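You operate a simulated robot arm through the tools that you are given. There is no shell and no other tool. Be economical: measure what you need, move in short steps, check, and stop when the job is done.

You are at the controls of a simulated robot arm. One attempt, no reset.

TASK
Gauge both blanks on the bench and oil the bare lead of the thicker one.
Fine: thickness gauge and oil brush go back; the other blank stays dry.

The check looks at the end state, three seconds after you hand in, the way a careful person would. Anything else that was tipped, shoved, dropped, spilled or broken makes it a failure.

THE ROBOT
A 6-joint arm with a two-finger parallel gripper, fixed in place. Base frame: the origin is at the foot of the arm, x ahead of it, y to its left, z up; the work surface is at about z = 0. Lengths are in mm, angles in rad, forces in N, time in s.
With the tool pointing down near the work surface it reaches from about 140 to 580 mm from the base axis. Its first joint turns from -1.152 to 1.152 rad. Payload 2.1 kg.
Tool frame: the origin (TCP) lies between the finger pads and is the grasp point; the fingertips stand 30 mm ahead of it; z points along the fingers, y is the line along which they close. Largest opening 94 mm; finger width 28, thickness 10; the body of the gripper, 50 by 96 mm, starts 55 mm behind the TCP.
Orientation is that of the tool frame in the base frame, as a unit quaternion [w, x, y, z]. With the fingers straight down and closing along the base's y, the tool's x points along the base's -x, its y along +y and its z along -z.

THE INTERFACE
- The arm moves only by the tool nudge_tool. Its argument "targets" is one flat list of numbers, 7 for each row, row after row: the shift along the base's x, y, z in m, then the turn, a rotation vector about the base's x, y, z in rad, then the finger opening in m, from 0 to 0.094. In form: [dx, dy, dz, rx, ry, rz, fingers, dx, dy, dz, rx, ry, rz, fingers, ...]. A call has 1 to 12 rows; each row is the pose to reach, as a shift and turn from the pose commanded when the call began. Each row takes 0.2 s and may step no farther than 50 mm and 0.15 rad from the row before; otherwise, or with a gripper value out of range, the whole call is refused. A pose out of reach is approached as far as the arm can. The call stops where the force on the tool passes 60 N (or 10 N more than at its start, if that is more) or the arm is blocked; 0.2 s more then pass. The fingers move at their own pace (about 72 mm/s each) and stop on an object; they squeeze with about 24 N. The grip force told is the motor's: it shows also when the fingers shut on nothing. Time passes only in rows, and 0.2 s behind the last, so rows that repeat a pose let the fingers close. It gives the time, the measured TCP pose, the force on the tool (base axes), the opening and the grip force at its end, in the units of the frame above (readings bear some noise), and new pictures: "show" is both (left out), scene, wrist or none.
- Cameras (640 x 400 px; columns grow to the right, rows downward): "scene" is fixed at [60.5, -372.7, 495.4]; the picture's right is [0.75, -0.66, 0.00], its down [-0.31, -0.36, -0.88] and it looks along [0.58, 0.66, -0.47] (base axes); focal length 236 px, centre (320, 200). "wrist" rides on the gripper at [76, 14, -103] in the tool frame; the picture's right is [-0.18, 0.98, 0.00], its down [-0.75, -0.14, -0.64] and it looks along [-0.63, -0.12, 0.77] (tool axes); focal length 243 px, centre (320, 200). There is no depth. A picture from a camera that has moved, and an enlarged one, comes with that camera's place and axes in the base frame and with its lens.
- inspect(camera, box): a new picture of the part [left, top, right, bottom] of that camera's present view, enlarged. It takes no simulated time.
- close_job(): hands the job in; it is judged then, once.

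Work in short steps. Places have to be worked out from the pictures, the camera data and where the tool is seen: move nearer, look again, correct. Check each grasp and each placing, and mend what went wrong. You have 120 turns and 170 pictures in all, those below and enlarged ones among them. Open the gripper and draw the arm clear of the work before you hand the job in, unless the task says otherwise; then end with one line.

The tools are called after "Emit:" as a command line: name --argument value ..., lists and objects as JSON in quotes. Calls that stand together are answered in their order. nudge_tool: Moves the arm, as the interface text tells. Its arguments: {"type":"object","properties":{"targets":{"type":"array","items":{"type":"number"}},"show":{"type":"string","enum":["both","scene","wrist","none"]}},"required":["targets"]} The other tools are called the same way: inspect (camera, box) takes an enlarged picture of a part of a camera's view; close_job () hands the job in.

At the start:

```text
t: 0.0
tcp_pos: [304.1, 42.9, 429.7]
tool_rot: [0.001, 0.0, 1.0, 0.0]
ft_force: [-0.7, -0.4, -0.1]
grip_width: 93.9
grasp_force: 0.1
```

scene: 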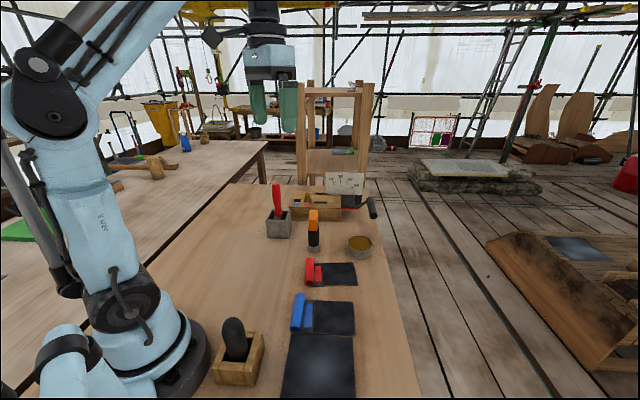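
wrist: 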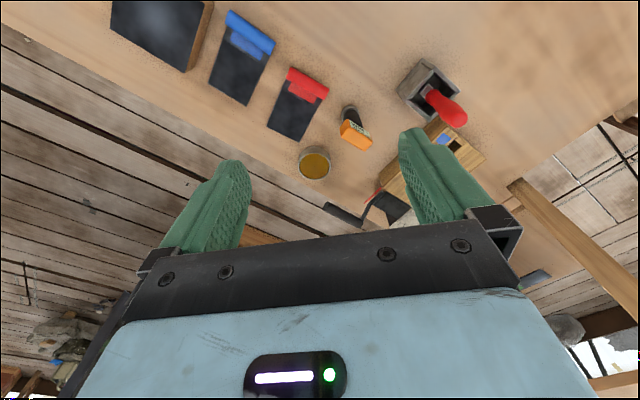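

I start by looking closer at the bench objects: red handled thing in a grey box, orange tool, oil cup, red and blue clamps with blanks, dark-handled thing in wooden box.

Emit:
inspect --camera "scene" --box '[240, 160, 400, 260]'

Emit:
inspect --camera "scene" --box '[200, 240, 400, 400]'

Emit:
inspect --camera "wrist" --box '[280, 40, 540, 240]'

Emit:
inspect --camera "wrist" --box '[100, 0, 380, 180]'

```text
4.00 times, centred on (320, 210) of scene
camera zoom: at [60.5, -372.7, 495.4], right [0.75, -0.66, 0.0], down [-0.31, -0.36, -0.88], along [0.58, 0.66, -0.47], focal length 944 px, centre (320, 160)
```

zoom: 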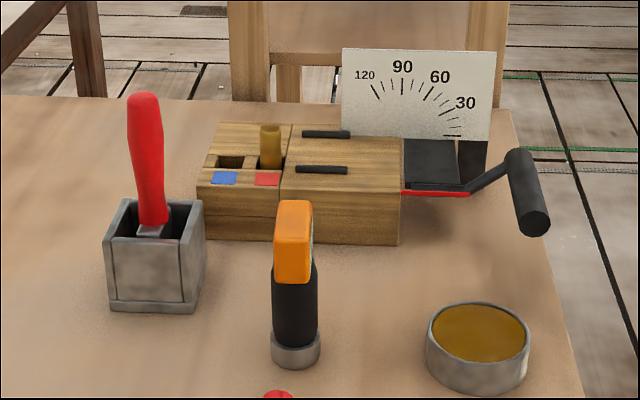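

```text
2.50 times, centred on (300, 320) of scene
camera zoom: at [60.5, -372.7, 495.4], right [0.75, -0.66, 0.0], down [-0.31, -0.36, -0.88], along [0.58, 0.66, -0.47], focal length 590 px, centre (370, -100)
```

zoom: 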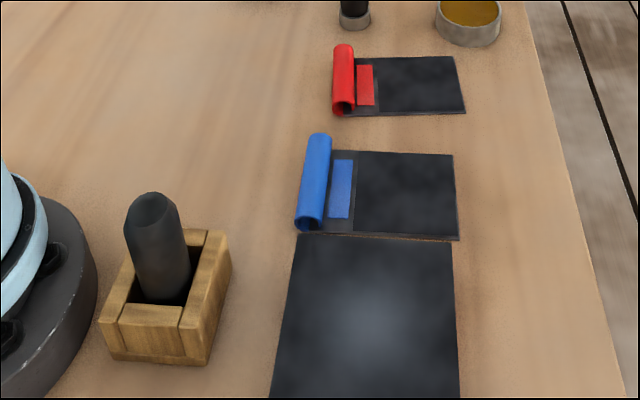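

```text
2.00 times, centred on (410, 140) of wrist
camera zoom: at [228.3, 57.6, 532.2], right [0.18, 0.98, 0.0], down [0.75, -0.14, 0.64], along [0.63, -0.12, -0.77], focal length 485 px, centre (140, 320)
```

zoom: 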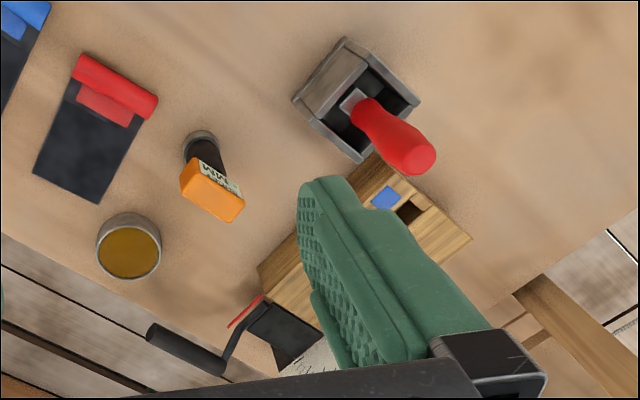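

```text
2.22 times, centred on (240, 90) of wrist
camera zoom: at [228.3, 57.6, 532.2], right [0.18, 0.98, 0.0], down [0.75, -0.14, 0.64], along [0.63, -0.12, -0.77], focal length 539 px, centre (498, 444)
```

zoom: 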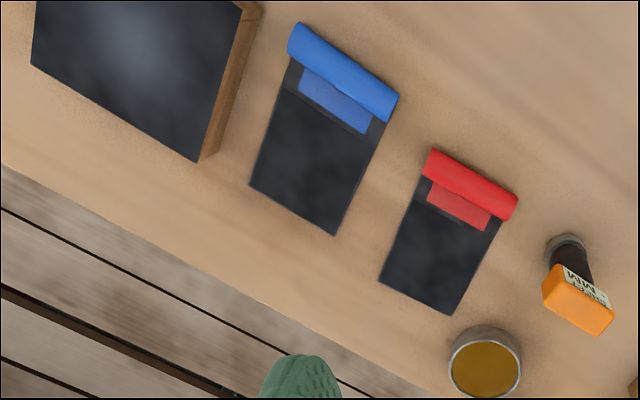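

Likely the orange tool (label with "MM") is the thickness gauge in its cup near (433,80), oil cup near (519,-33), and the red-handled thing near (385,210). I descend a bit and back for a closer wrist view.

Emit:
nudge_tool --targets '[0, 0.01, -0.04, 0, 0, 0, 0.094, 0, 0.02, -0.08, 0, 0, 0, 0.094, 0, 0.03, -0.12, 0, 0, 0, 0.094, 0, 0.03, -0.16, 0, 0, 0, 0.094, 0, 0.03, -0.18, 0, 0, 0, 0.094]'

```text
t: 1.2
tcp_pos: [305.2, 74.3, 251.2]
tool_rot: [0.001, 0.0, 1.0, 0.0]
ft_force: [0.8, -0.3, 0.6]
grip_width: 93.8
grasp_force: 0.1
camera wrist: at [228.3, 88.2, 354.3], right [0.18, 0.98, 0.0], down [0.75, -0.14, 0.64], along [0.63, -0.12, -0.77], focal length 243 px, centre (320, 200)
```

scene: 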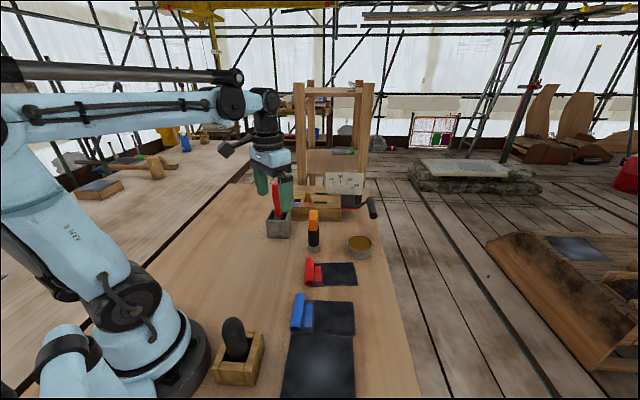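
wrist: 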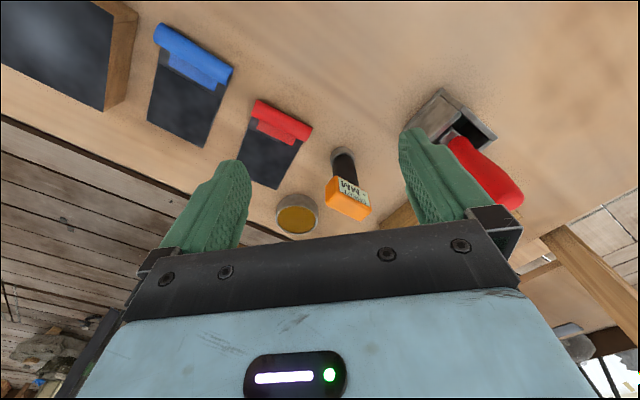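

Emit:
inspect --camera "wrist" --box '[310, 140, 390, 230]'

Emit:
inspect --camera "wrist" --box '[400, 80, 540, 220]'

Emit:
inspect --camera "wrist" --box '[220, 80, 340, 240]'

```text
4.44 times, centred on (350, 185) of wrist
camera zoom: at [228.3, 88.2, 354.3], right [0.18, 0.98, 0.0], down [0.75, -0.14, 0.64], along [0.63, -0.12, -0.77], focal length 1078 px, centre (187, 267)
```

zoom: 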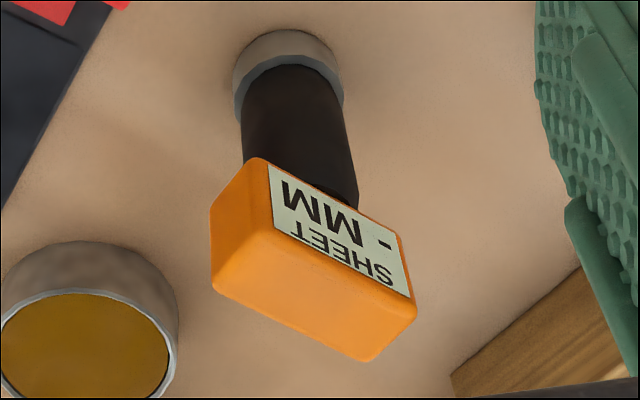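

```text
2.86 times, centred on (470, 150) of wrist
camera zoom: at [228.3, 88.2, 354.3], right [0.18, 0.98, 0.0], down [0.75, -0.14, 0.64], along [0.63, -0.12, -0.77], focal length 693 px, centre (-109, 343)
```

zoom: 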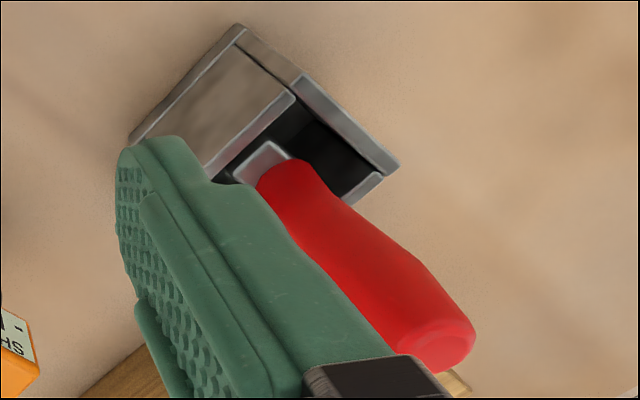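

```text
2.50 times, centred on (280, 160) of wrist
camera zoom: at [228.3, 88.2, 354.3], right [0.18, 0.98, 0.0], down [0.75, -0.14, 0.64], along [0.63, -0.12, -0.77], focal length 606 px, centre (420, 300)
```

zoom: 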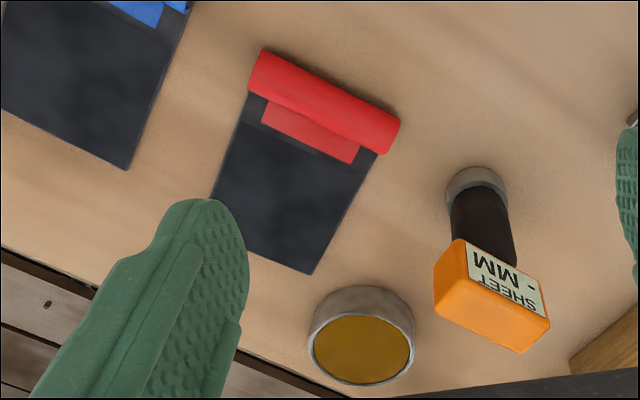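

The gauge ("SHEET – MM") has a head about 46×27 mm centred near (428,87), turned ~45°, label facing (-x,+y). I move above it and turn -45° so that the fingers close on its ends and the wrist camera faces the label.

Emit:
nudge_tool --targets '[0.02, 0.002, 0, 0, 0, -0.14, 0.094, 0.04, 0.004, 0, 0, 0, -0.28, 0.094, 0.06, 0.006, 0, 0, 0, -0.42, 0.094, 0.08, 0.008, 0, 0, 0, -0.56, 0.094, 0.1, 0.01, 0, 0, 0, -0.7, 0.094, 0.12, 0.012, 0, 0, 0, -0.785, 0.094, 0.12, 0.012, 0, 0, 0, -0.785, 0.094]'

```text
t: 2.8
tcp_pos: [425.1, 84.6, 247.2]
tool_rot: [0.0, 0.383, 0.924, 0.0]
ft_force: [-0.4, 0.3, -0.1]
grip_width: 94.2
grasp_force: 0.0
camera wrist: at [381.4, 148.7, 350.6], right [0.83, 0.56, 0.0], down [0.43, -0.63, 0.64], along [0.36, -0.53, -0.77], focal length 243 px, centre (320, 200)
```

scene: 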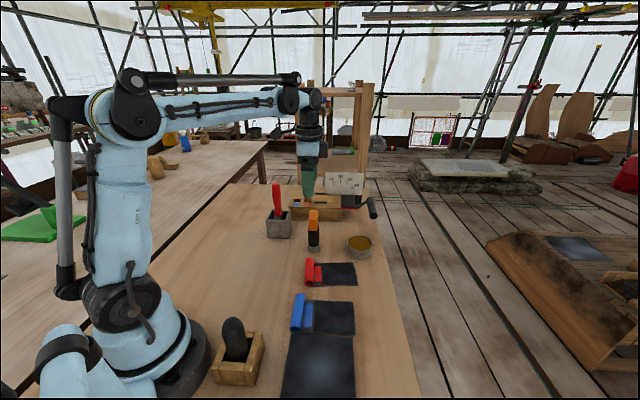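
wrist: 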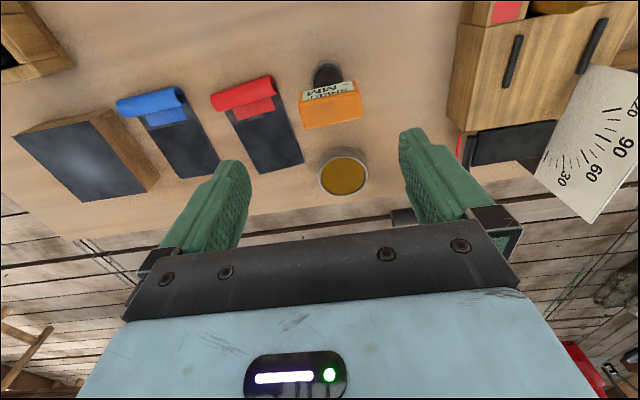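

Emit:
inspect --camera "wrist" --box '[280, 50, 380, 140]'

Emit:
inspect --camera "scene" --box '[280, 190, 350, 260]'

```text
4.44 times, centred on (330, 95) of wrist
camera zoom: at [381.4, 148.7, 350.6], right [0.83, 0.56, 0.0], down [0.43, -0.63, 0.64], along [0.36, -0.53, -0.77], focal length 1078 px, centre (276, 667)
```

zoom: 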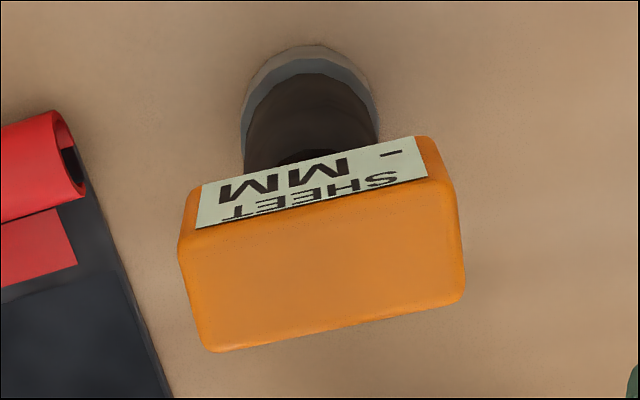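

```text
5.71 times, centred on (315, 225) of scene
camera zoom: at [60.5, -372.7, 495.4], right [0.75, -0.66, 0.0], down [-0.31, -0.36, -0.88], along [0.58, 0.66, -0.47], focal length 1348 px, centre (349, 57)
```

zoom: 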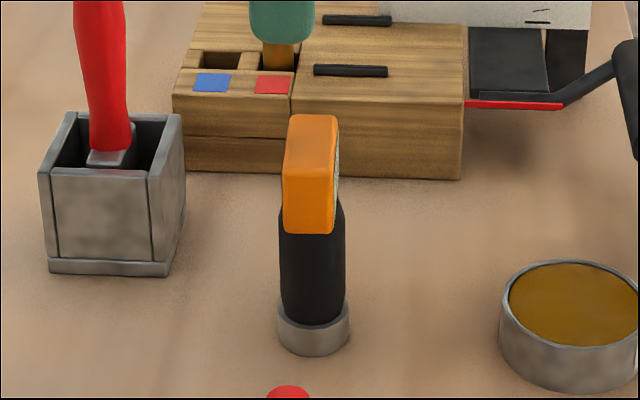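

Gauge estimated at about (431,90), top z ≈ 135-150. I go down to z≈190 above it and check alignment.

Emit:
nudge_tool --targets '[0.003, 0.003, -0.03, 0, 0, 0, 0.094, 0.006, 0.005, -0.057, 0, 0, 0, 0.094, 0.006, 0.005, -0.057, 0, 0, 0, 0.094]'

```text
t: 3.6
tcp_pos: [430.2, 90.5, 190.8]
tool_rot: [0.001, 0.382, 0.924, 0.0]
ft_force: [0.6, -0.3, 1.1]
grip_width: 94.0
grasp_force: 0.0
camera wrist: at [386.3, 154.8, 293.8], right [0.82, 0.57, 0.0], down [0.43, -0.63, 0.64], along [0.36, -0.53, -0.77], focal length 243 px, centre (320, 200)
```

scene: 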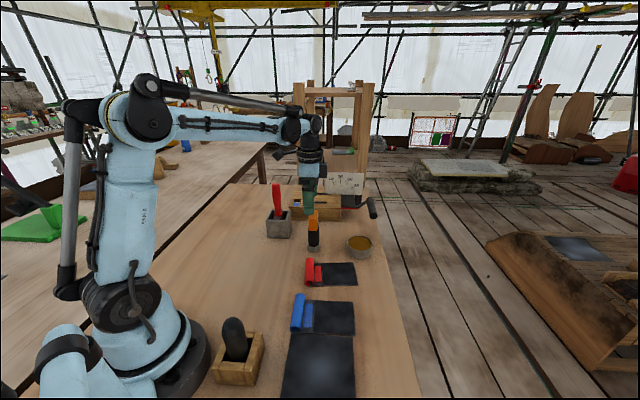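
wrist: 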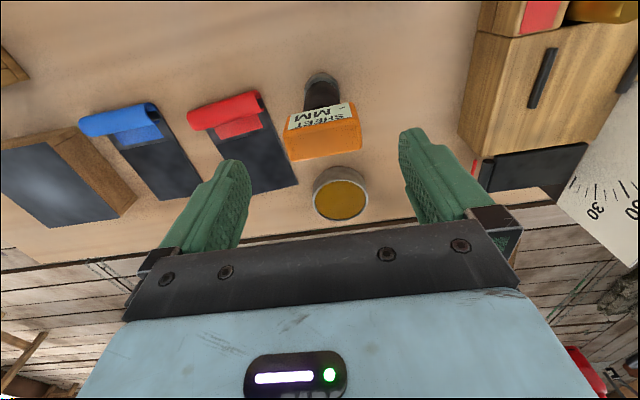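

Head at about (430,94), top ~130: it lies between the fingers. I descend to z≈105.

Emit:
nudge_tool --targets '[0, 0.003, -0.025, 0, 0, 0, 0.094, 0, 0.003, -0.05, 0, 0, 0, 0.094, 0, 0.003, -0.07, 0, 0, 0, 0.094, 0, 0.003, -0.084, 0, 0, 0, 0.094]'

```text
t: 4.6
tcp_pos: [431.3, 92.5, 107.9]
tool_rot: [0.0, 0.382, 0.924, -0.001]
ft_force: [-0.2, -1.1, 0.5]
grip_width: 94.1
grasp_force: 0.1
camera wrist: at [387.0, 157.0, 211.6], right [0.82, 0.57, 0.0], down [0.43, -0.63, 0.64], along [0.36, -0.53, -0.77], focal length 243 px, centre (320, 200)
```

scene: 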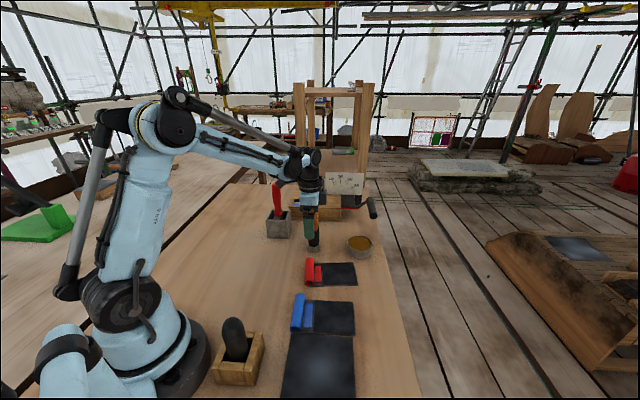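
wrist: 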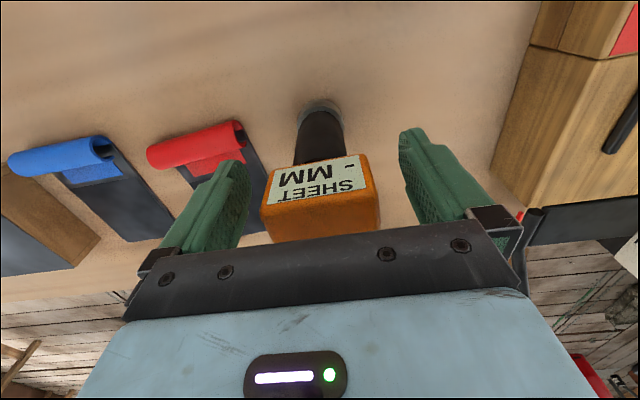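

The head sits between the fingers. I close on it.

Emit:
nudge_tool --targets '[0, 0, 0, 0, 0, 0, 0.06, 0, 0, 0, 0, 0, 0, 0.05, 0, 0, 0, 0, 0, 0, 0.03, 0, 0, 0, 0, 0, 0, 0.03]' --show "wrist"

```text
t: 5.6
tcp_pos: [430.8, 92.9, 108.9]
tool_rot: [0.001, 0.382, 0.924, 0.0]
ft_force: [0.3, -0.4, -0.5]
grip_width: 61.8
grasp_force: 24.4
camera wrist: at [387.1, 157.0, 211.8], right [0.82, 0.57, 0.0], down [0.43, -0.63, 0.64], along [0.36, -0.53, -0.77], focal length 243 px, centre (320, 200)
```

wrist: 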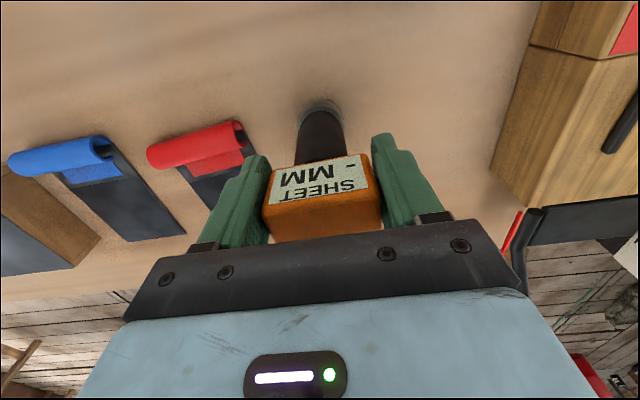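

Gripped at 62 mm. I lift 80 mm and see whether the grey foot stays behind.

Emit:
nudge_tool --targets '[0, 0, 0.02, 0, 0, 0, 0.03, 0, 0, 0.05, 0, 0, 0, 0.03, 0, 0, 0.08, 0, 0, 0, 0.03, 0, 0, 0.08, 0, 0, 0, 0.03]'

Emit:
inspect --camera "scene" --box '[270, 160, 370, 260]'

```text
t: 6.6
tcp_pos: [430.9, 92.9, 188.7]
tool_rot: [0.001, 0.382, 0.924, -0.001]
ft_force: [0.5, -0.2, -1.6]
grip_width: 61.8
grasp_force: 23.7
camera wrist: at [386.8, 157.5, 292.1], right [0.82, 0.57, 0.0], down [0.43, -0.63, 0.64], along [0.36, -0.53, -0.77], focal length 243 px, centre (320, 200)
```

scene: 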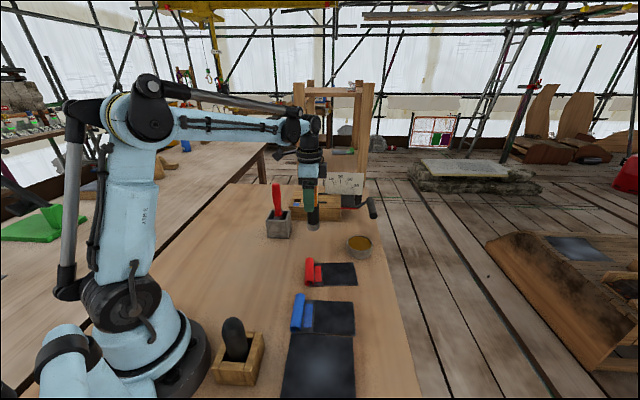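
wrist: 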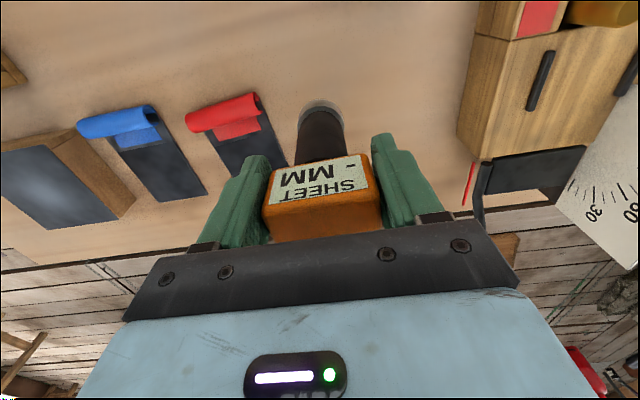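

```text
4.00 times, centred on (320, 210) of scene
camera zoom: at [60.5, -372.7, 495.4], right [0.75, -0.66, 0.0], down [-0.31, -0.36, -0.88], along [0.58, 0.66, -0.47], focal length 944 px, centre (320, 160)
```

zoom: 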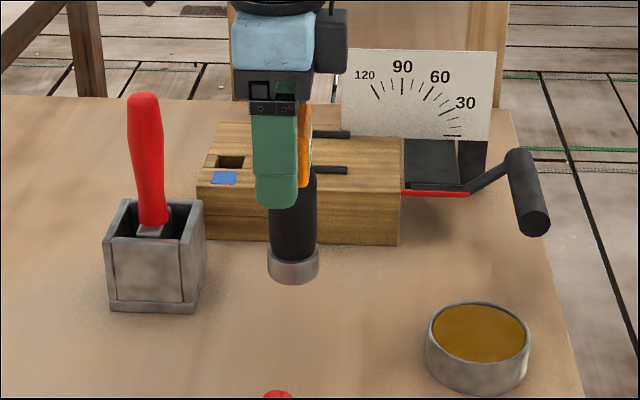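

The grey foot is part of the gauge (free-standing; home TCP ≈ (431,93,109)). Red bare lead centre is about (420,-41); I carry the gauge over it and lower partly.

Emit:
nudge_tool --targets '[0, -0.04, 0, 0, 0, 0, 0.03, -0.002, -0.08, 0, 0, 0, 0, 0.03, -0.004, -0.12, 0, 0, 0, 0, 0.03, -0.006, -0.141, 0, 0, 0, 0, 0.03, -0.006, -0.141, -0.03, 0, 0, 0, 0.03, -0.006, -0.141, -0.055, 0, 0, 0, 0.03, -0.006, -0.141, -0.055, 0, 0, 0, 0.03]'

Emit:
inspect --camera "scene" --box '[280, 200, 400, 300]'

```text
t: 8.2
tcp_pos: [424.9, -48.8, 132.0]
tool_rot: [0.002, 0.382, 0.924, 0.0]
ft_force: [-0.3, -0.1, -1.6]
grip_width: 61.9
grasp_force: 23.7
camera wrist: at [379.7, 15.6, 234.1], right [0.82, 0.57, 0.0], down [0.43, -0.63, 0.64], along [0.36, -0.53, -0.77], focal length 243 px, centre (320, 200)
```

scene: 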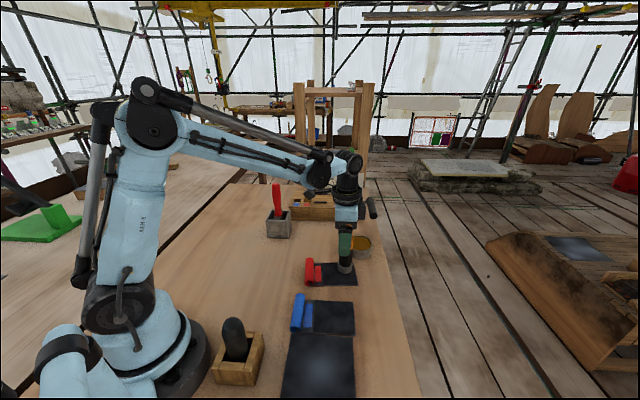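
wrist: 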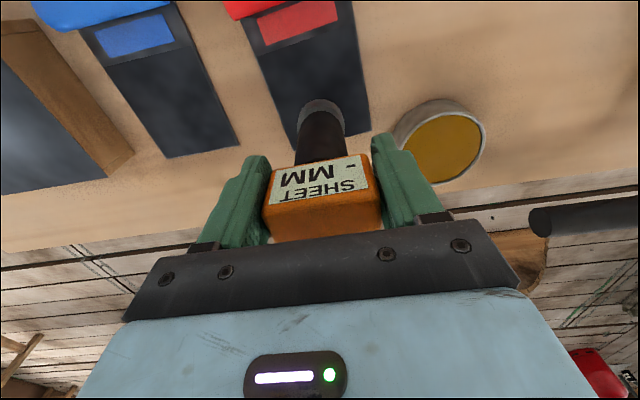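

```text
4.00 times, centred on (340, 250) of scene
camera zoom: at [60.5, -372.7, 495.4], right [0.75, -0.66, 0.0], down [-0.31, -0.36, -0.88], along [0.58, 0.66, -0.47], focal length 944 px, centre (240, 0)
```

zoom: 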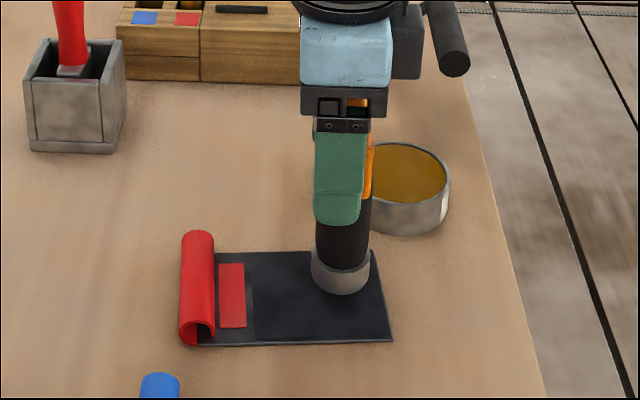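

The foot will land within the bare lead. I lower gently to near contact.

Emit:
nudge_tool --targets '[0, 0, -0.01, 0, 0, 0, 0.03, 0, 0, -0.017, 0, 0, 0, 0.03, 0, 0, -0.0195, 0, 0, 0, 0.03, 0, 0, -0.0195, 0, 0, 0, 0.03, 0, 0, -0.0195, 0, 0, 0, 0.03]'

Emit:
inspect --camera "wrist" --box '[250, 90, 400, 240]'

```text
t: 9.4
tcp_pos: [424.8, -49.1, 112.9]
tool_rot: [0.001, 0.383, 0.924, 0.0]
ft_force: [0.3, -0.9, -2.1]
grip_width: 61.8
grasp_force: 23.9
camera wrist: at [381.0, 16.0, 216.7], right [0.82, 0.57, 0.0], down [0.43, -0.63, 0.64], along [0.36, -0.53, -0.77], focal length 243 px, centre (320, 200)
```

scene: 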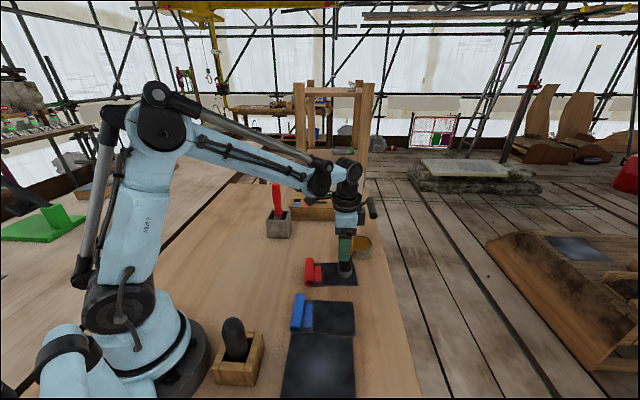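
wrist: 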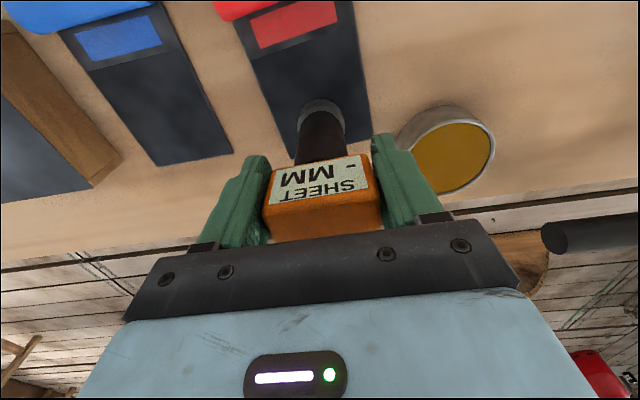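

```text
2.67 times, centred on (325, 165) of wrist
camera zoom: at [381.0, 16.0, 216.7], right [0.82, 0.57, 0.0], down [0.43, -0.63, 0.64], along [0.36, -0.53, -0.77], focal length 647 px, centre (307, 293)
```

zoom: 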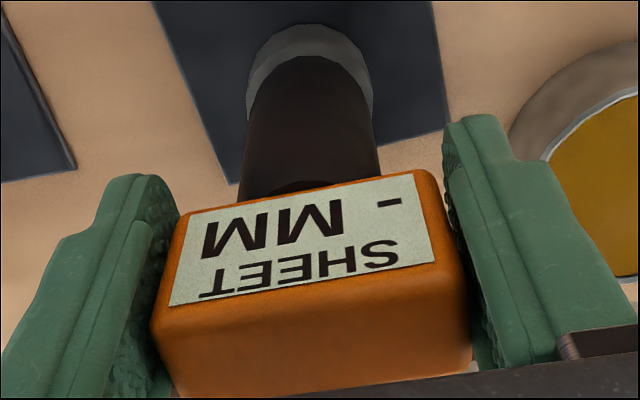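

No contact yet and still "- MM". I shift a few mm toward the middle and lower in small steps.

Emit:
nudge_tool --targets '[-0.006, 0.006, 0, 0, 0, 0, 0.03, -0.006, 0.006, -0.001, 0, 0, 0, 0.03, -0.006, 0.006, -0.002, 0, 0, 0, 0.03, -0.006, 0.006, -0.002, 0, 0, 0, 0.03, -0.006, 0.006, -0.002, 0, 0, 0, 0.03]' --show "none"

Emit:
inspect --camera "wrist" --box '[250, 90, 400, 240]'

```text
t: 10.6
tcp_pos: [419.2, -41.6, 112.6]
tool_rot: [0.0, 0.382, 0.924, 0.0]
ft_force: [0.2, -0.8, 20.6]
grip_width: 61.8
grasp_force: 24.1
```

```text
2.67 times, centred on (325, 165) of wrist
camera zoom: at [375.1, 22.2, 214.9], right [0.82, 0.57, 0.0], down [0.43, -0.63, 0.64], along [0.36, -0.53, -0.77], focal length 647 px, centre (307, 293)
```

zoom: 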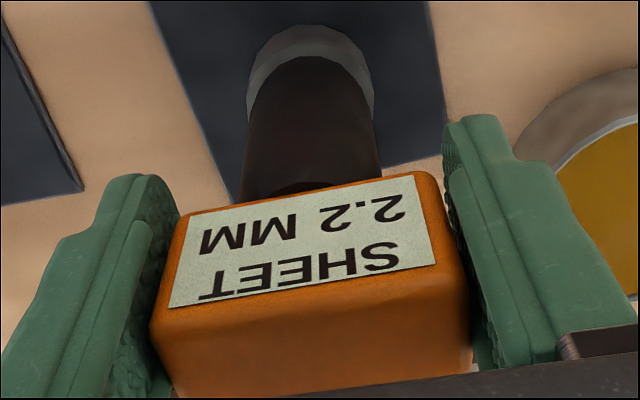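

Red reads 2.2 mm. I lift, carry to the blue bare lead (≈(316,-127)), and lower partly.

Emit:
nudge_tool --targets '[0, 0, 0.03, 0, 0, 0, 0.03, 0, 0, 0.06, 0, 0, 0, 0.03, -0.033, -0.03, 0.06, 0, 0, 0, 0.03, -0.066, -0.06, 0.06, 0, 0, 0, 0.03, -0.098, -0.092, 0.06, 0, 0, 0, 0.03, -0.098, -0.092, 0.03, 0, 0, 0, 0.03, -0.098, -0.092, 0.02, 0, 0, 0, 0.03, -0.098, -0.092, 0.02, 0, 0, 0, 0.03]'

Emit:
inspect --camera "scene" --box '[270, 260, 370, 360]'

```text
t: 12.4
tcp_pos: [321.3, -134.1, 131.6]
tool_rot: [0.001, 0.381, 0.924, -0.001]
ft_force: [0.4, 0.4, -1.9]
grip_width: 62.0
grasp_force: 23.8
camera wrist: at [277.9, -70.6, 234.8], right [0.82, 0.57, 0.0], down [0.43, -0.63, 0.64], along [0.36, -0.53, -0.77], focal length 243 px, centre (320, 200)
```

scene: 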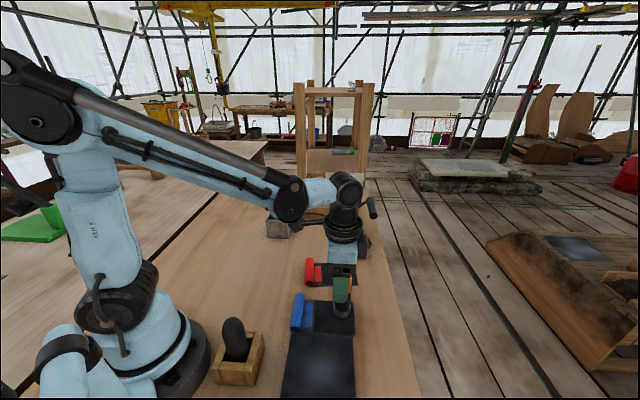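
wrist: 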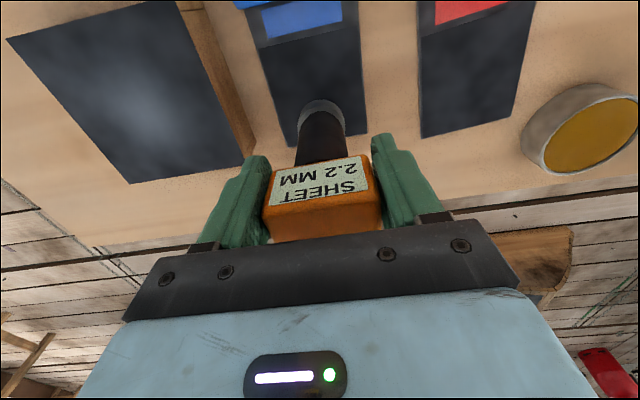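

```text
4.00 times, centred on (320, 310) of scene
camera zoom: at [60.5, -372.7, 495.4], right [0.75, -0.66, 0.0], down [-0.31, -0.36, -0.88], along [0.58, 0.66, -0.47], focal length 944 px, centre (320, -240)
```

zoom: 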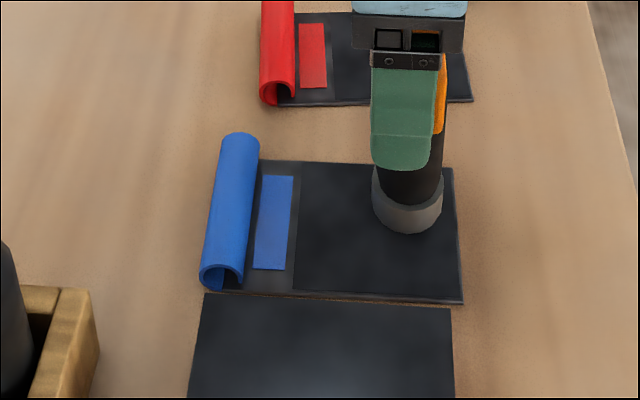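

Foot over blue bare lead; I shift ~10 mm toward its middle and lower to contact.

Emit:
nudge_tool --targets '[-0.007, 0.007, 0, 0, 0, 0, 0.03, -0.007, 0.007, -0.01, 0, 0, 0, 0.03, -0.007, 0.007, -0.017, 0, 0, 0, 0.03, -0.007, 0.007, -0.019, 0, 0, 0, 0.03, -0.007, 0.007, -0.02, 0, 0, 0, 0.03, -0.007, 0.007, -0.021, 0, 0, 0, 0.03, -0.007, 0.007, -0.021, 0, 0, 0, 0.03]' --show "none"

Emit:
inspect --camera "wrist" --box '[250, 90, 400, 240]'

```text
t: 14.0
tcp_pos: [313.5, -128.0, 110.3]
tool_rot: [0.001, 0.382, 0.924, 0.001]
ft_force: [-0.6, 0.6, 20.1]
grip_width: 61.7
grasp_force: 24.0
```

```text
2.67 times, centred on (325, 165) of wrist
camera zoom: at [269.4, -63.3, 214.4], right [0.82, 0.57, 0.0], down [0.43, -0.63, 0.64], along [0.37, -0.53, -0.77], focal length 647 px, centre (307, 293)
```

zoom: 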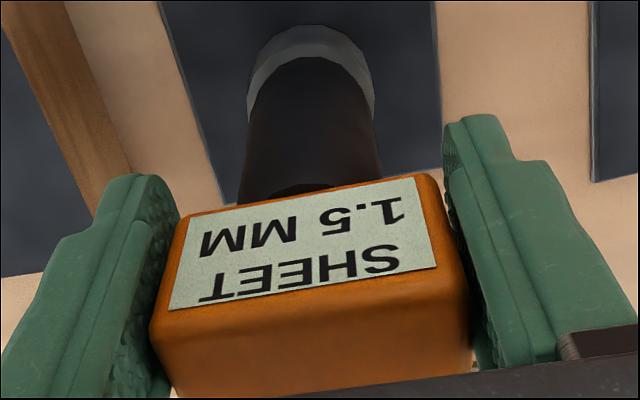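

Blue reads 1.5 mm, so red (2.2 mm) is thicker. I lift and return the gauge to its home spot, hovering first.

Emit:
nudge_tool --targets '[0, 0, 0.035, 0, 0, 0, 0.03, 0, 0, 0.075, 0, 0, 0, 0.03, 0.021, 0.04, 0.075, 0, 0, 0, 0.03, 0.042, 0.08, 0.075, 0, 0, 0, 0.03, 0.063, 0.12, 0.075, 0, 0, 0, 0.03, 0.084, 0.16, 0.075, 0, 0, 0, 0.03, 0.105, 0.2, 0.075, 0, 0, 0, 0.03, 0.117, 0.22, 0.075, 0, 0, 0, 0.03, 0.117, 0.22, 0.035, 0, 0, 0, 0.03, 0.117, 0.22, 0.01, 0, 0, 0, 0.03, 0.117, 0.22, 0.0, 0, 0, 0, 0.03, 0.117, 0.22, 0.0, 0, 0, 0, 0.03]'

Emit:
inspect --camera "scene" --box '[270, 170, 370, 270]'

```text
t: 16.6
tcp_pos: [431.2, 95.1, 110.2]
tool_rot: [0.001, 0.382, 0.924, -0.001]
ft_force: [-0.5, -0.4, -1.8]
grip_width: 61.7
grasp_force: 23.8
camera wrist: at [387.0, 158.7, 213.4], right [0.82, 0.57, 0.0], down [0.43, -0.63, 0.64], along [0.36, -0.53, -0.77], focal length 243 px, centre (320, 200)
```

scene: 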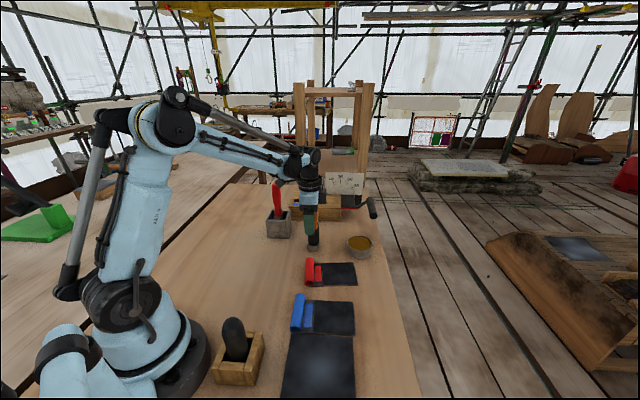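
wrist: 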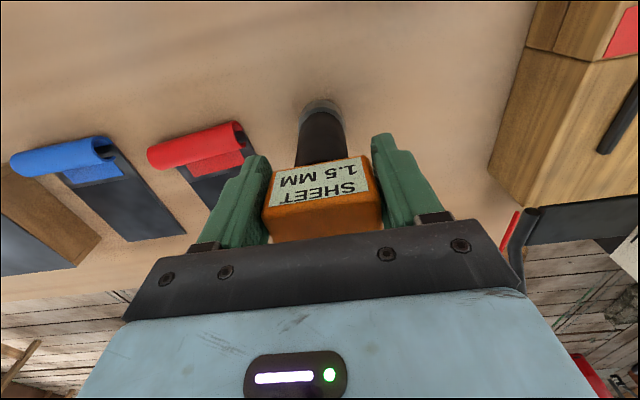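

```text
4.00 times, centred on (320, 220) of scene
camera zoom: at [60.5, -372.7, 495.4], right [0.75, -0.66, 0.0], down [-0.31, -0.36, -0.88], along [0.58, 0.66, -0.47], focal length 944 px, centre (320, 120)
```

zoom: 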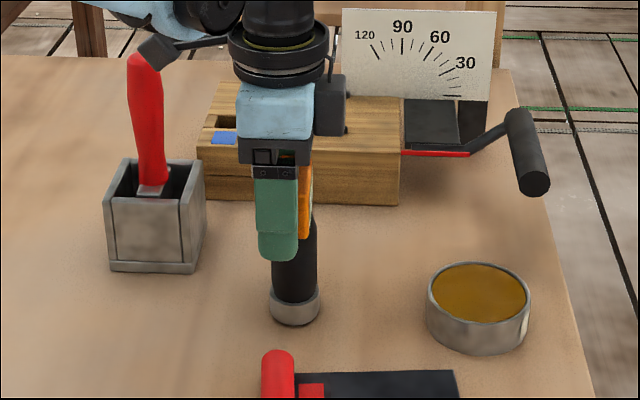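

Hovering ~1.5 mm above home. I lower until touch.

Emit:
nudge_tool --targets '[0, -0.001, -0.001, 0, 0, 0, 0.03, 0, -0.001, -0.002, 0, 0, 0, 0.03, 0, -0.001, -0.002, 0, 0, 0, 0.03]' --show "none"

```text
t: 17.4
tcp_pos: [432.1, 92.2, 107.8]
tool_rot: [0.001, 0.382, 0.924, -0.001]
ft_force: [0.3, -0.5, -2.3]
grip_width: 61.9
grasp_force: 23.7
```

Emit:
nudge_tool --targets '[0, 0, -0.0007, 0, 0, 0, 0.03, 0, 0, -0.0014, 0, 0, 0, 0.03, 0, 0, -0.0014, 0, 0, 0, 0.03]' --show "none"

```text
t: 18.2
tcp_pos: [431.6, 92.7, 108.3]
tool_rot: [0.001, 0.382, 0.924, 0.001]
ft_force: [-1.1, 2.2, 19.8]
grip_width: 61.8
grasp_force: 24.3
```

Contact (20 N). I ease back by 0.8 mm, open, and rise.

Emit:
nudge_tool --targets '[0, 0, 0.0008, 0, 0, 0, 0.03, 0, 0, 0.0008, 0, 0, 0, 0.07, 0, 0, 0.0008, 0, 0, 0, 0.094, 0, 0, 0.0008, 0, 0, 0, 0.094, 0, 0, 0.03, 0, 0, 0, 0.094, 0, 0, 0.07, 0, 0, 0, 0.094, 0, 0, 0.11, 0, 0, 0, 0.094, 0, 0, 0.15, 0, 0, 0, 0.094, 0, 0, 0.17, 0, 0, 0, 0.094]'

Emit:
inspect --camera "scene" --box '[240, 160, 340, 260]'

```text
t: 20.2
tcp_pos: [431.2, 92.5, 276.7]
tool_rot: [0.002, 0.382, 0.924, 0.0]
ft_force: [-0.2, -0.8, 1.0]
grip_width: 93.9
grasp_force: 0.0
camera wrist: at [387.1, 157.1, 380.8], right [0.82, 0.57, 0.0], down [0.43, -0.63, 0.64], along [0.36, -0.53, -0.77], focal length 243 px, centre (320, 200)
```

scene: 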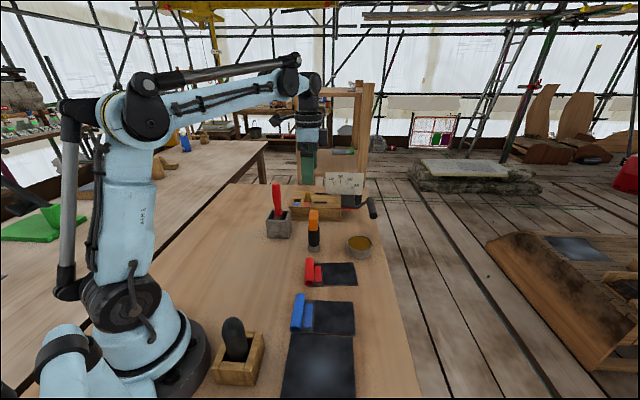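
wrist: 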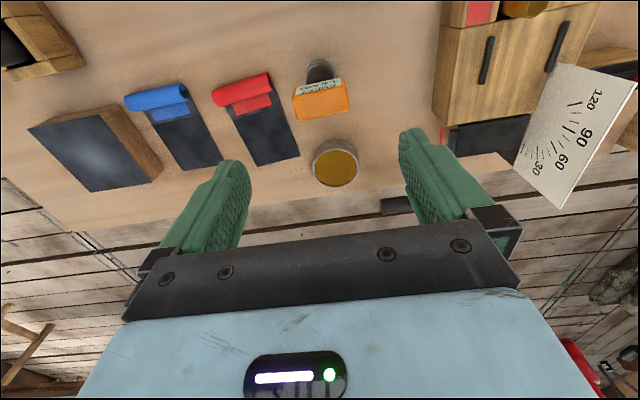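

```text
4.00 times, centred on (290, 210) of scene
camera zoom: at [60.5, -372.7, 495.4], right [0.75, -0.66, 0.0], down [-0.31, -0.36, -0.88], along [0.58, 0.66, -0.47], focal length 944 px, centre (440, 160)
```

zoom: 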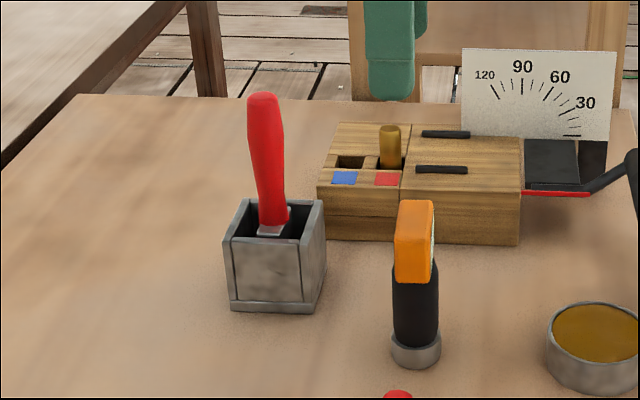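

Gauge stands back in place. Now the red-handled tool: handle top about (412,245,175). I move above it to look into the box.

Emit:
nudge_tool --targets '[-0.006, 0.04, 0, 0, 0, 0, 0.094, -0.012, 0.08, 0, 0, 0, 0, 0.094, -0.018, 0.115, 0, 0, 0, 0, 0.094, -0.023, 0.15, 0, 0, 0, 0, 0.094, -0.023, 0.15, 0, 0, 0, 0, 0.094]'

Emit:
inspect --camera "wrist" --box '[240, 50, 400, 190]'

```text
t: 21.4
tcp_pos: [407.6, 240.4, 279.5]
tool_rot: [0.001, 0.382, 0.924, 0.0]
ft_force: [-0.7, -0.1, -0.6]
grip_width: 94.1
grasp_force: 0.0
camera wrist: at [364.3, 305.4, 382.2], right [0.82, 0.57, 0.0], down [0.43, -0.63, 0.64], along [0.36, -0.53, -0.77], focal length 243 px, centre (320, 200)
```

scene: 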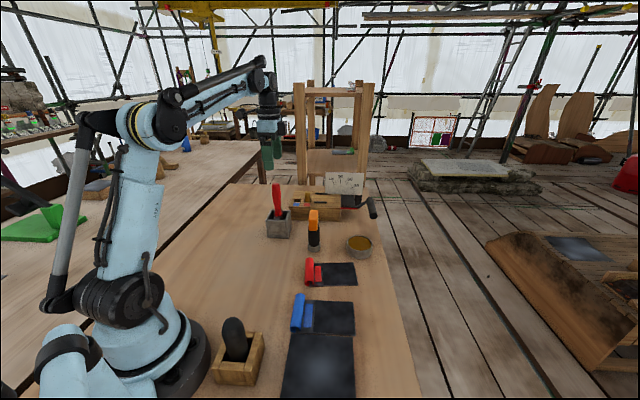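
wrist: 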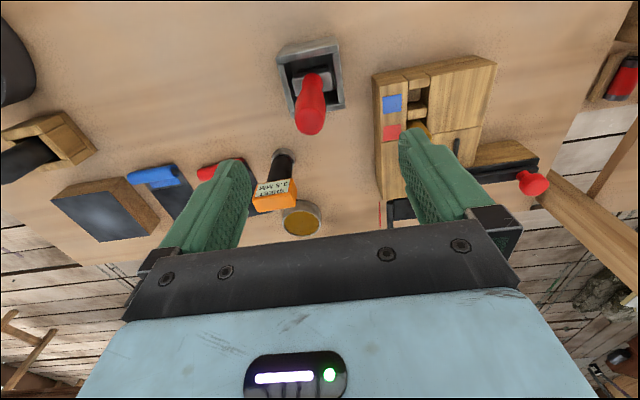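

```text
2.86 times, centred on (320, 120) of wrist
camera zoom: at [364.3, 305.4, 382.2], right [0.82, 0.57, 0.0], down [0.43, -0.63, 0.64], along [0.36, -0.53, -0.77], focal length 693 px, centre (320, 429)
```

zoom: 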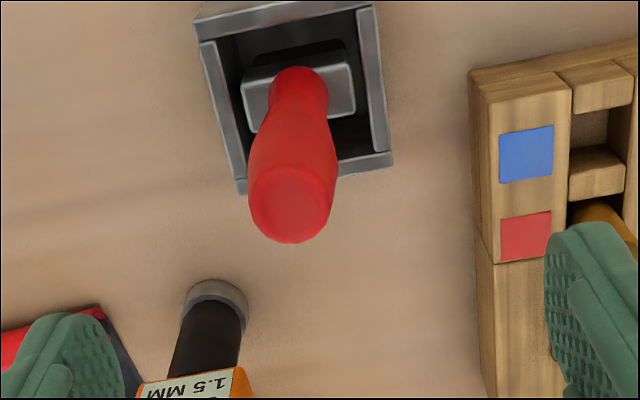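

Emit:
inspect --camera "wrist" --box '[0, 90, 140, 200]'

Emit:
inspect --camera "scene" --box '[205, 310, 275, 390]'

```text
3.64 times, centred on (70, 145) of wrist
camera zoom: at [364.3, 305.4, 382.2], right [0.82, 0.57, 0.0], down [0.43, -0.63, 0.64], along [0.36, -0.53, -0.77], focal length 882 px, centre (1229, 400)
```

zoom: 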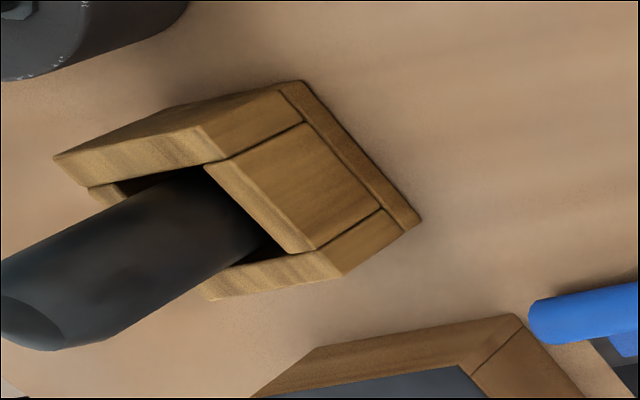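

```text
5.00 times, centred on (240, 350) of scene
camera zoom: at [60.5, -372.6, 495.4], right [0.75, -0.66, 0.0], down [-0.31, -0.36, -0.88], along [0.58, 0.66, -0.47], focal length 1180 px, centre (720, -550)
```

zoom: 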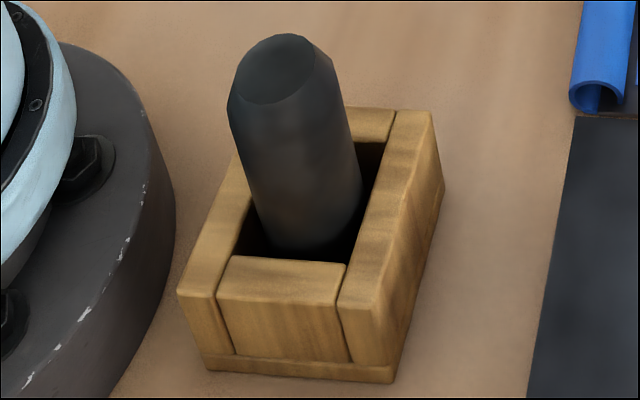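

The red tool has a metal ferrule (brush) and its handle stands vertically near (404,231), top ~z 172. I descend around the handle to z≈190 first and check.

Emit:
nudge_tool --targets '[-0.003, -0.01, 0, 0, 0, 0, 0.094, -0.003, -0.01, -0.045, 0, 0, 0, 0.094, -0.003, -0.01, -0.08, 0, 0, 0, 0.094, -0.003, -0.01, -0.08, 0, 0, 0, 0.094]'

```text
t: 22.4
tcp_pos: [403.5, 232.7, 197.9]
tool_rot: [0.0, 0.382, 0.924, -0.001]
ft_force: [-0.3, -1.0, 0.3]
grip_width: 94.0
grasp_force: 0.1
camera wrist: at [359.8, 297.7, 301.0], right [0.82, 0.57, 0.0], down [0.43, -0.63, 0.64], along [0.36, -0.53, -0.77], focal length 243 px, centre (320, 200)
```

scene: 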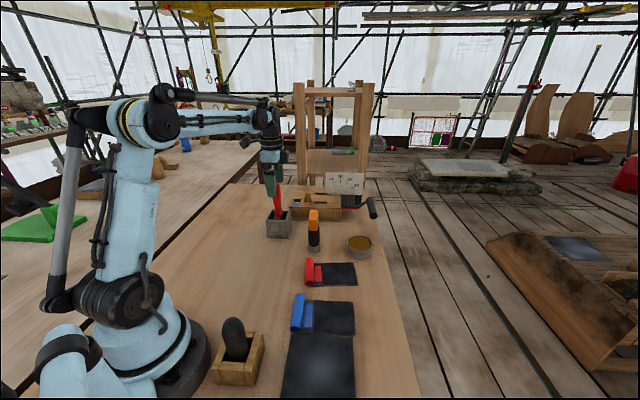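
wrist: 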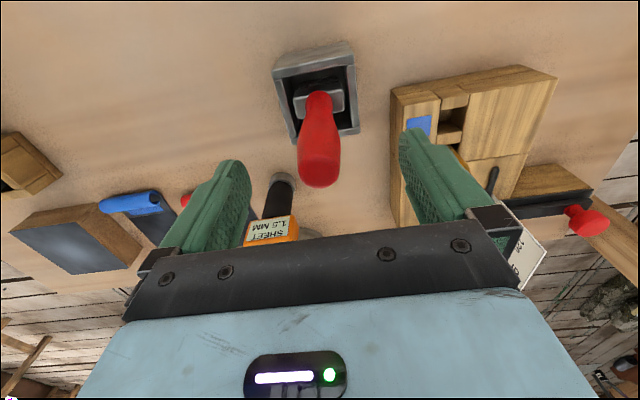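

Aligned. I descend to z≈143 and close on the handle.

Emit:
nudge_tool --targets '[0.001, -0.002, -0.03, 0, 0, 0, 0.094, 0.001, -0.002, -0.055, 0, 0, 0, 0.094, 0.001, -0.002, -0.055, 0, 0, 0, 0.06, 0.001, -0.002, -0.055, 0, 0, 0, 0.03, 0.001, -0.002, -0.055, 0, 0, 0, 0.01, 0.001, -0.002, -0.055, 0, 0, 0, 0.01]'

```text
t: 23.8
tcp_pos: [405.5, 230.6, 143.3]
tool_rot: [0.001, 0.381, 0.925, 0.0]
ft_force: [-0.6, -0.3, 0.9]
grip_width: 27.4
grasp_force: 24.1
camera wrist: at [361.3, 294.8, 245.7], right [0.82, 0.57, 0.0], down [0.43, -0.63, 0.64], along [0.36, -0.53, -0.77], focal length 243 px, centre (320, 200)
```

scene: 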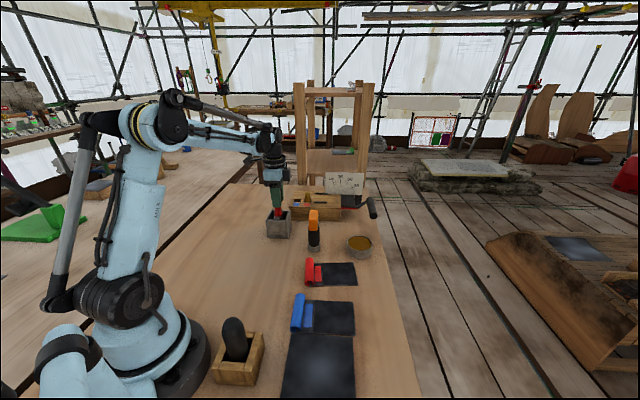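
wrist: 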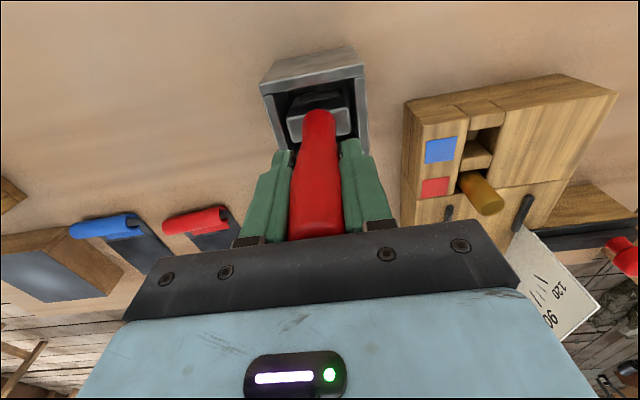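

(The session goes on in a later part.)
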